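You operate a simulated robot arm through the tools that you are given. There is no shell and no other tool. Be economical: measure what you need, move in short steps, check, and stop when the job is done.

The job below is to be done with a simulated robot arm. You get a single attempt, and the scene is never put back.

Task
Take the yellow brush from the long bench and leave it on top of the brown timber block there.
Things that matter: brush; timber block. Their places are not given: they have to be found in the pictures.

It is judged by the outcome, as a careful person would: the job done as asked, and still so three seconds after it is handed in. It fails if anything else is knocked over, pushed out of place, dropped, spilled or broken.

Robot
A 7-joint arm with a two-finger parallel gripper, fixed in place. Base frame: the origin is at the foot of the arm, x ahead of it, y to its left, z up; the work surface is at about z = 0. Readings come in m, degrees, newtons and seconds.
With the tool pointing down near the work surface it reaches from about 0.22 to 0.58 m from the base axis. Its first joint turns from -66.0 to 66.0 degrees. Payload 2.5 kg.
The TCP is the grasp point between the finger pads, 0.023 m short of the fingertips. In the tool frame z runs along the fingers and y along their closing line. The gripper opens to 0.094 m. The fingers are 0.038 m wide and 0.01 m thick; the gripper's body (0.054 by 0.096 m) begins 0.039 m behind the TCP.
Orientation is told as [roll, pitch, yaw] about the base's x, y, z axes, in that order, counted from this pose: with the fingers straight down and closing along the base's y, the tool's x points along the base's -x, its y along +y and its z along -z.

Tools
- The arm moves only by the tool servo_tool. Its argument "targets" is a list of rows, each a list of 5 numbers: the opening, from 0 (shut) to 1 (fully open), then the shift along the tool's x, y, z in m, then the turn about the tool's z in degrees. In form: [[fingers, x, y, z, spin], ...]. A call has 1 to 10 rows; each row is the pose to reach, as a shift and turn from the pose commanded when the call began, along the tool's axes at that moment. Each row takes 0.2 s and may step no farther than 0.05 m and 8.6 degrees from the row before; otherwise, or with a gripper value out of range, the whole call is refused. Where a pose cannot be reached the arm comes as near as it can. A force on the tool above 40 N (or 10 N above the force at the start of the call, whichever is more), or a blocked arm, ends the call early, and 0.2 s more pass. Each finger travels about 0.108 m/s and halts on what it meets, pressing with about 31 N; the grip force reading is that of the motor and also rises with nothing between the fingers. The clock runs only during rows and for 0.2 s after the last one: add rows that repeat a pose to give the fingers time. It gives the time, the measured TCP pose, the force on the tool (base axes), the opening and the grip force at its end, in the units of the frame above (readings bear some noise).
- Cameras (640 x 400 px; columns grow to the right, rows downward): "scene" is fixed at [0.1151, -0.4036, 0.5436]; the picture's right is [0.86, -0.50, 0.00], its down [-0.29, -0.50, -0.82] and it looks along [0.41, 0.71, -0.58] (base axes); focal length 335 px, centre (320, 200). "wrist" rides on the gripper at [0.086, 0.016, -0.075] in the tool frame; the picture's right is [-0.18, 0.98, 0.00], its down [-0.58, -0.11, -0.81] and it looks along [-0.79, -0.15, 0.59] (tool axes); focal length 243 px, centre (320, 200).
- get_image(camera): a new picture of that camera. The clock stands still meanwhile.
- measure_at(camera, pixels): for up to 12 pixels [column, row] of the newest picture of that camera ("zoom" is the newest enlarged one), the place [x, y, z] in the base frame of the surface seen there, good to about 0.002 m. The clock stands still meanwhile.
- close_up(camera, box): a new picture of the part [left, top, right, bottom] of that camera's present view, enlarged. The clock stands still meanwhile.
- job_done(): hands the job in; it is judged then, once.

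Work in short steps. Measure before you move; look again where a grasp or a placing could have gone wrong, and mend it. You have 60 turns and 26 pictures in all, those below and enlarged ones among them. Open the gripper and draw the arm clear of the work before you hand the job in, unless the task says otherwise; then end with one line.

The tools are called after ">>>" as name(argument=value, ...) on one line, values as JSON. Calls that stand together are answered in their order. servo_tool: Moves the arm, as the interface text tells. Its arguments: {"type":"object","properties":{"targets":{"type":"array","items":{"type":"array","items":{"type":"number"}}}},"required":["targets"]} The other tools are called the same way: get_image (camera) takes a picture; measure_at (camera, pixels) gives the place of the surface under pixels of a picture; close_up (camera, box) takes an enlarged picture of a part of a camera's view; job_done () hands the job in.

At the start:

```text
t: 0.0
position: [0.4613, -0.0293, 0.3406]
tool_rot: [0.0, 0.0, 0.0]
contact_force: [0.1, -0.3, -0.9]
width: 0.0942
gripper_force: 0.0
```

scene: 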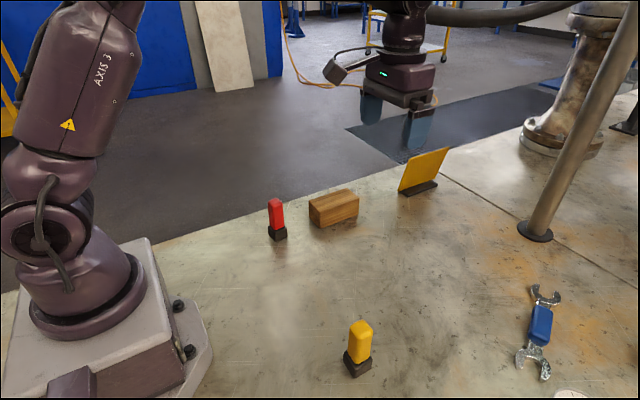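
wrist: 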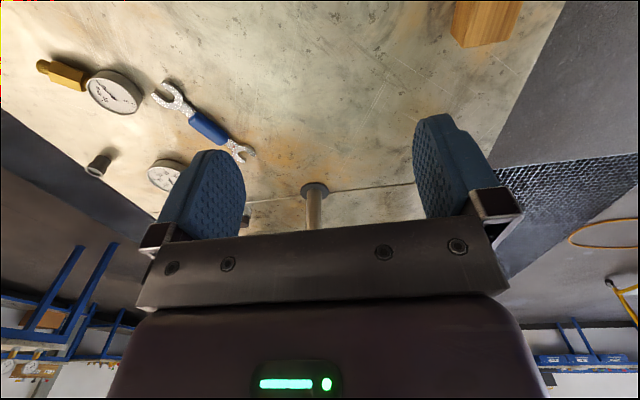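

The scene shows a yellow-topped object at (359,348), a red twin at (277,218), a timber block at (333,208) and a yellow plate at (424,172); the wrist view also shows a yellow object at (62,74). I'll take close-ups to identify them.

>>> close_up(camera="scene", box=[230, 140, 470, 290])

>>> close_up(camera="wrist", box=[0, 0, 320, 200])

>>> close_up(camera="scene", box=[296, 300, 456, 400])

>>> measure_at(camera="scene", pixels=[[361, 328], [359, 345], [356, 372], [344, 362], [371, 362], [334, 196], [310, 203], [322, 207], [358, 198], [344, 190], [322, 227], [277, 202]])

```text
2.67 times, centred on (350, 215) of scene
```

zoom: 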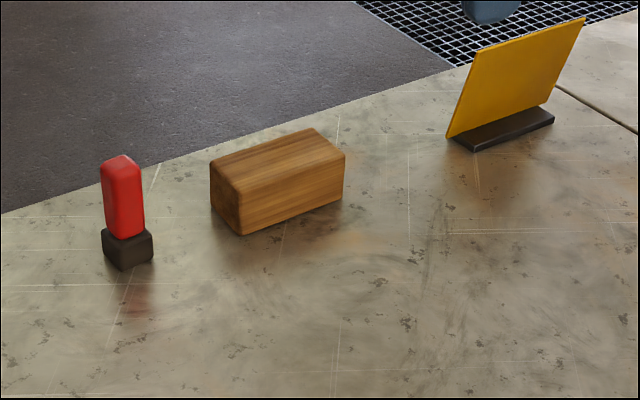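

```text
2.00 times, centred on (160, 100) of wrist
```

zoom: 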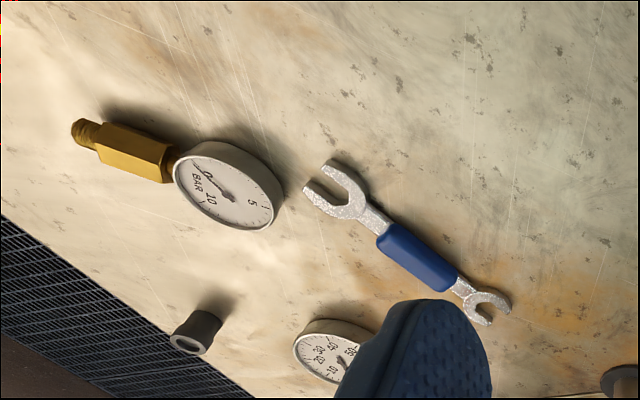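

```text
4.00 times, centred on (376, 350) of scene
```

zoom: 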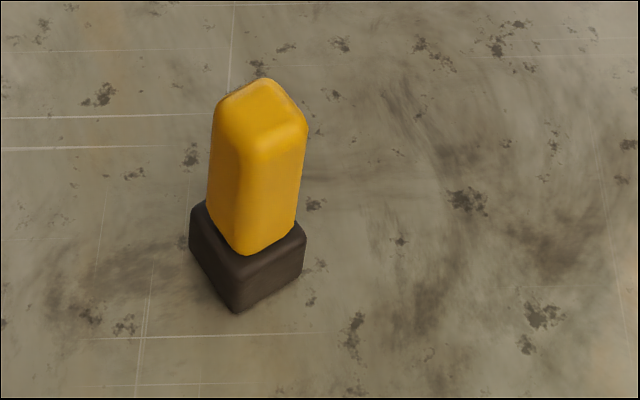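

```text
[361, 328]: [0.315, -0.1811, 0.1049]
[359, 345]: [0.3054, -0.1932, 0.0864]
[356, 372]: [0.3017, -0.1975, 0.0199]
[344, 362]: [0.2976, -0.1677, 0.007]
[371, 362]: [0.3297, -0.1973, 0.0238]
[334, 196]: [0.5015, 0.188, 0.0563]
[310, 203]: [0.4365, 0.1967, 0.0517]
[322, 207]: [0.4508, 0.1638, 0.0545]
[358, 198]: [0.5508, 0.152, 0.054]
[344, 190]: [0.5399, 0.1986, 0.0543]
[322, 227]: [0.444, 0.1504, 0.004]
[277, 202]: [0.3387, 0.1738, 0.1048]
```

The yellow brush stands upright, with its handle in close-up pixels (210–308, 80–255) on a dark base, and the block top is near z 0.055. I'll measure the brush edges from the last close-up, and the block top in the scene.

>>> measure_at(camera="zoom", pixels=[[222, 105], [243, 145], [300, 122], [265, 88], [215, 190], [240, 240], [292, 220], [195, 210], [238, 285], [301, 240], [265, 180], [228, 180]])

>>> measure_at(camera="scene", pixels=[[312, 203], [321, 208], [357, 196], [346, 189], [328, 206], [340, 203], [350, 200], [320, 199], [330, 195], [338, 198], [322, 225], [356, 212]])

```text
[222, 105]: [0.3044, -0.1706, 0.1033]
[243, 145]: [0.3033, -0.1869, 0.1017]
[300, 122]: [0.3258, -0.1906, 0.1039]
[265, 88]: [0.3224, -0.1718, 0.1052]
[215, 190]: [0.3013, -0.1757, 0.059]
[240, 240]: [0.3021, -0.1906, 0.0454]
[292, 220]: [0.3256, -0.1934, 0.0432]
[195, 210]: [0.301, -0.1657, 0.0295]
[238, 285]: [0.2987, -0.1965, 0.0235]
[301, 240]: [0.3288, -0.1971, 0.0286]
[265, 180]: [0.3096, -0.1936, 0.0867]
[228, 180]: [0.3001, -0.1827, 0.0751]
```

```text
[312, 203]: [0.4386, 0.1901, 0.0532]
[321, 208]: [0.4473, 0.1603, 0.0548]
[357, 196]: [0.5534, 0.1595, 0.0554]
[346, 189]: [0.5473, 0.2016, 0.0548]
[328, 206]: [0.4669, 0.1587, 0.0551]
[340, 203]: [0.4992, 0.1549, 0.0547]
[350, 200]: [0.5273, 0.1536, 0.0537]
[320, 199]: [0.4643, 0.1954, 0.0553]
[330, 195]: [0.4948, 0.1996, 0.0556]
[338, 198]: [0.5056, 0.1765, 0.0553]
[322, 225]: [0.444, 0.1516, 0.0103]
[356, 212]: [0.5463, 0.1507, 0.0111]
```

The brush handle is about 0.028 m square, centred at (0.314, -0.180), with its top at 0.106. It is aligned with the base axes. The block top spans x 0.44–0.555 and y 0.15–0.205 at z 0.055. I'll move above the brush first.

>>> servo_tool(targets=[[1, 0.0295, -0.03, 0.02, 0], [1, 0.059, -0.06, 0.04, 0], [1, 0.0885, -0.091, 0.06, 0], [1, 0.118, -0.121, 0.08, 0], [1, 0.1473, -0.1507, 0.1, 0], [1, 0.1473, -0.1507, 0.14, 0], [1, 0.1473, -0.1507, 0.14, 0]])

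```text
t: 1.6
position: [0.3118, -0.1777, 0.2039]
tool_rot: [0.0, 0.0, 0.0]
contact_force: [0.5, -0.2, -0.3]
width: 0.0939
gripper_force: 0.1
```

The TCP reads (0.312, -0.178, 0.204), within about 3 mm of the command and still settling. I'll descend straight down to about z 0.078 with the fingers open, which leaves them either side of the handle.

>>> servo_tool(targets=[[1, 0, 0, 0.035, 0], [1, 0, 0, 0.07, 0], [1, 0, 0, 0.1, 0], [1, 0, 0, 0.123, 0], [1, 0, 0, 0.123, 0], [1, 0, 0, 0.123, 0]])

>>> get_image(camera="scene")

```text
t: 3.0
position: [0.313, -0.1798, 0.0791]
tool_rot: [0.0, 0.1, 0.0]
contact_force: [0.1, -0.5, 0.3]
width: 0.094
gripper_force: 0.1
```

```text
20 pictures are left
```

scene: 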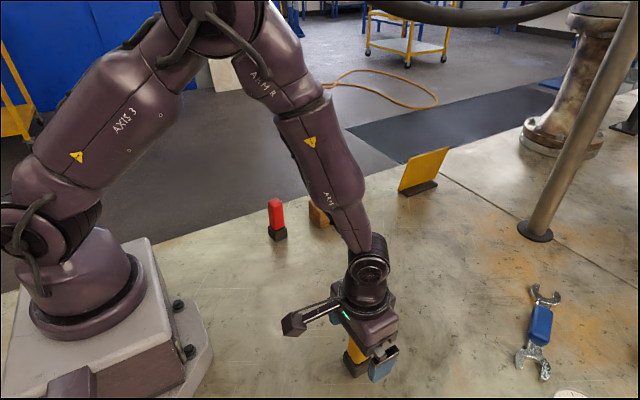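

The gripper is around the handle at (355,355) with no contact force, so I'll close it there.

>>> servo_tool(targets=[[0.6, 0, 0, 0, 0], [0.2, 0, 0, 0, 0], [0.1, 0, 0, 0, 0], [0.1, 0, 0, 0, 0], [0.1, 0, 0, 0, 0]])

```text
t: 4.2
position: [0.312, -0.1787, 0.0796]
tool_rot: [-0.1, 0.0, 0.0]
contact_force: [-0.2, -0.6, 0.1]
width: 0.0295
gripper_force: 31.3
```

The width is 0.0295 m at 31 N, so the handle is gripped. I'll lift 0.15 m and check.

>>> servo_tool(targets=[[0.1, 0, 0, -0.02, 0], [0.1, 0, 0, -0.055, 0], [0.1, 0, 0, -0.09, 0], [0.1, 0, 0, -0.125, 0], [0.1, 0, 0, -0.15, 0], [0.1, 0, 0, -0.15, 0]])

>>> get_image(camera="scene")

```text
t: 5.6
position: [0.3153, -0.1831, 0.2264]
tool_rot: [0.0, 0.0, 0.0]
contact_force: [-0.9, -0.5, -1.4]
width: 0.0295
gripper_force: 30.9
```

```text
19 pictures are left
```

scene: 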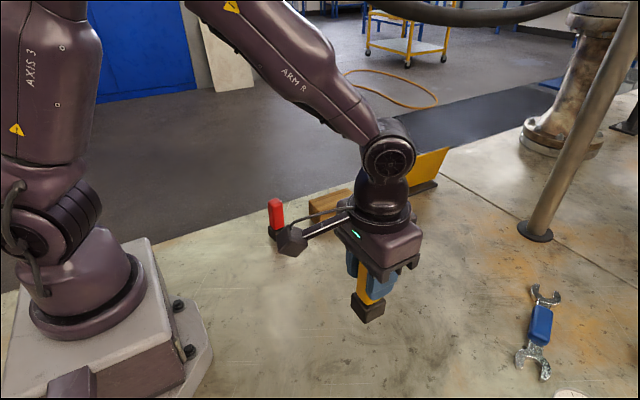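

The brush is held upright at (368,300). I'll carry it at this height to above the block centre, near (0.496, 0.178).

>>> servo_tool(targets=[[0.1, -0.0152, 0.03, 0, 0], [0.1, -0.0355, 0.07, 0, 0], [0.1, -0.0584, 0.115, 0, 0], [0.1, -0.0813, 0.16, 0, 0], [0.1, -0.1042, 0.205, 0, 0], [0.1, -0.127, 0.25, 0, 0], [0.1, -0.1474, 0.29, 0, 0], [0.1, -0.1677, 0.33, 0, 0], [0.1, -0.182, 0.358, 0, 0], [0.1, -0.182, 0.358, 0, 0]])

>>> close_up(camera="scene", box=[230, 90, 470, 240])

```text
refused: row 3 steps farther than a row can; nothing moved
```

```text
2.67 times, centred on (350, 165) of scene
```

zoom: 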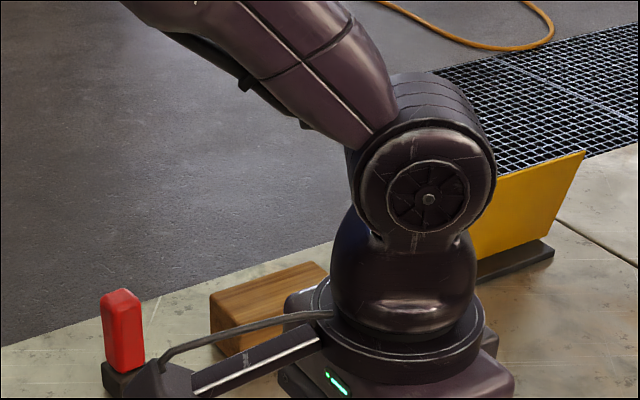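

The call was refused because a row stepped just over 0.05 m. I'll resend it with smaller, even steps.

>>> servo_tool(targets=[[0.1, -0.0152, 0.03, 0, 0], [0.1, -0.0356, 0.07, 0, 0], [0.1, -0.0569, 0.112, 0, 0], [0.1, -0.0782, 0.154, 0, 0], [0.1, -0.0996, 0.196, 0, 0], [0.1, -0.121, 0.238, 0, 0], [0.1, -0.1423, 0.28, 0, 0], [0.1, -0.1637, 0.322, 0, 0], [0.1, -0.182, 0.358, 0, 0], [0.1, -0.182, 0.358, 0, 0]])

>>> close_up(camera="scene", box=[230, 90, 470, 240])

```text
t: 7.8
position: [0.4976, 0.1786, 0.226]
tool_rot: [0.0, 0.0, 0.0]
contact_force: [-0.6, 0.2, -1.0]
width: 0.0296
gripper_force: 31.4
```

```text
2.67 times, centred on (350, 165) of scene
```

zoom: 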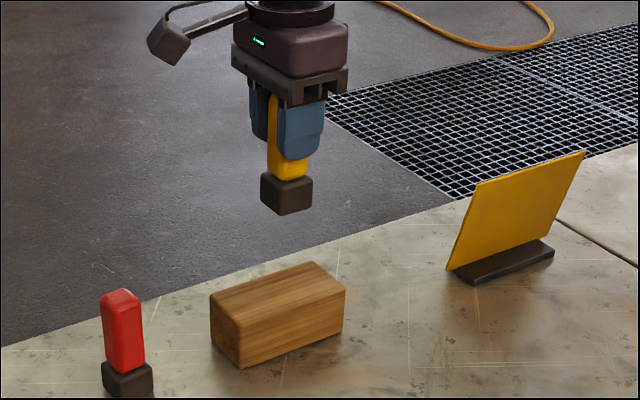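

The brush is upright above the block. I'll lower it 0.085 m to just above the top, with contact expected at TCP z of about 0.134, and then look.

>>> servo_tool(targets=[[0.1, 0, 0, 0.03, 0], [0.1, 0, 0, 0.06, 0], [0.1, 0, 0, 0.075, 0], [0.1, 0, 0, 0.085, 0], [0.1, 0, 0, 0.085, 0], [0.1, 0, 0, 0.085, 0]])

>>> close_up(camera="scene", box=[270, 130, 430, 230])

>>> measure_at(camera="zoom", pixels=[[250, 200], [290, 200], [270, 230]])

```text
t: 9.2
position: [0.4968, 0.1786, 0.1425]
tool_rot: [0.0, 0.1, 0.1]
contact_force: [0.2, -0.6, -0.8]
width: 0.0296
gripper_force: 31.2
```

```text
4.00 times, centred on (350, 180) of scene
```

zoom: 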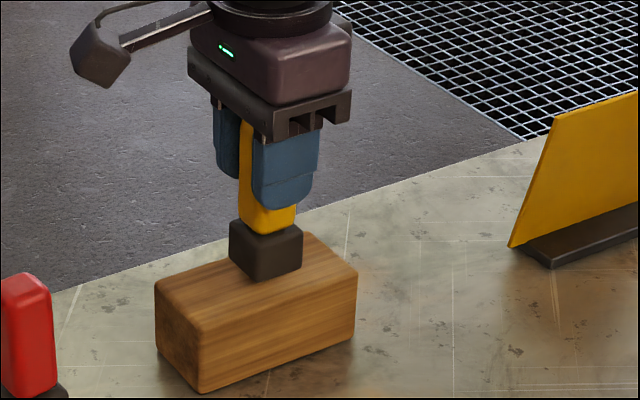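

```text
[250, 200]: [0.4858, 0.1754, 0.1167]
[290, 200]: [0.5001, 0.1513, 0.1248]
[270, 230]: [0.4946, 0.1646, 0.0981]
```

The base hovers centrally over the block, about 8 mm up. I'll lower it in small steps and watch the force.

>>> servo_tool(targets=[[0.1, 0, 0, 0.003, 0], [0.1, 0, 0, 0.006, 0], [0.1, 0, 0, 0.008, 0], [0.1, 0, 0, 0.008, 0]])

```text
t: 10.2
position: [0.4955, 0.1792, 0.1346]
tool_rot: [-0.1, 0.0, 0.0]
contact_force: [0.0, -0.5, -0.1]
width: 0.0298
gripper_force: 30.7
```

There is no clear contact yet, so I'll lower 2 mm more.

>>> servo_tool(targets=[[0.1, 0, 0, 0.001, 0], [0.1, 0, 0, 0.002, 0], [0.1, 0, 0, 0.002, 0]])

>>> close_up(camera="scene", box=[302, 155, 382, 205])

```text
t: 11.0
position: [0.497, 0.1773, 0.1333]
tool_rot: [0.0, -0.1, 0.0]
contact_force: [-1.2, -3.8, 9.5]
width: 0.0296
gripper_force: 30.3
```

```text
8.00 times, centred on (342, 180) of scene
```

zoom: 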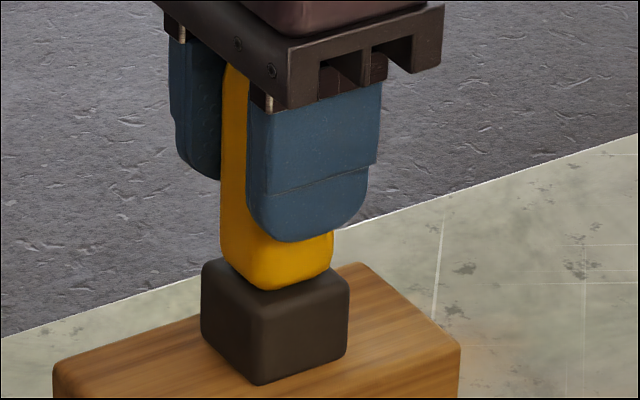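

The upward force is 9.5 N, so the brush is resting on the block. I'll ease up 1 mm and open gently.

>>> servo_tool(targets=[[0.1, 0, 0, -0.0007, 0], [0.35, 0, 0, -0.0007, 0], [0.6, 0, 0, -0.0007, 0], [0.9, 0, 0, -0.0007, 0], [0.9, 0, 0, -0.0007, 0], [0.9, 0, 0, -0.0007, 0]])

>>> close_up(camera="scene", box=[270, 130, 430, 230])

```text
t: 12.4
position: [0.4961, 0.1785, 0.134]
tool_rot: [-0.1, 0.0, 0.0]
contact_force: [0.2, -0.9, 0.0]
width: 0.0844
gripper_force: 0.0
```

```text
4.00 times, centred on (350, 180) of scene
```

zoom: 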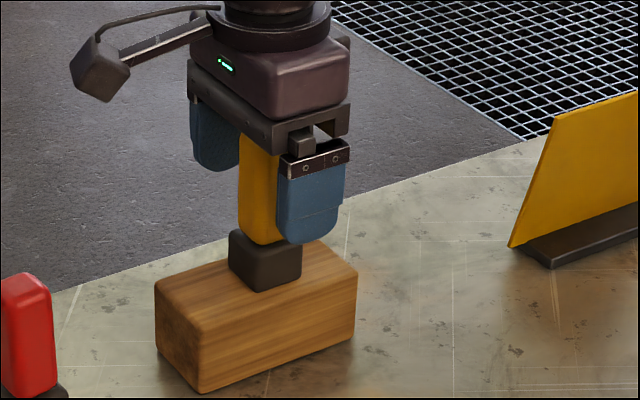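

The fingers are clear on both sides and the brush stands on its own. I'll withdraw straight up, then move back toward the start.

>>> servo_tool(targets=[[0.9, 0, 0, -0.02, 0], [0.9, 0, 0, -0.05, 0], [0.9, 0, 0, -0.09, 0], [0.9, 0, 0, -0.13, 0], [0.9, 0, 0, -0.17, 0], [0.9, 0, -0.04, -0.18, 0], [0.9, 0, -0.085, -0.18, 0], [0.9, 0, -0.13, -0.18, 0], [0.9, 0, -0.16, -0.18, 0], [0.9, 0, -0.16, -0.18, 0]])

>>> get_image(camera="scene")

```text
t: 14.6
position: [0.4952, 0.0157, 0.3138]
tool_rot: [0.0, 0.0, -0.1]
contact_force: [0.1, -0.1, -0.5]
width: 0.0844
gripper_force: 0.0
```

```text
13 pictures are left
```

scene: 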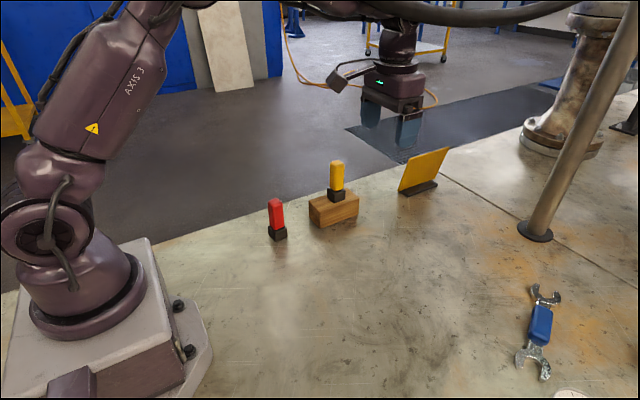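

The brush stands upright on the block at (337,180), nothing else has moved, and the arm is clear with the gripper open. I'll hand the job in.

>>> job_done()

```text
The job is handed in.
```

The yellow brush is standing upright on top of the brown timber block, nothing else was disturbed, and the arm is drawn clear with the gripper open.
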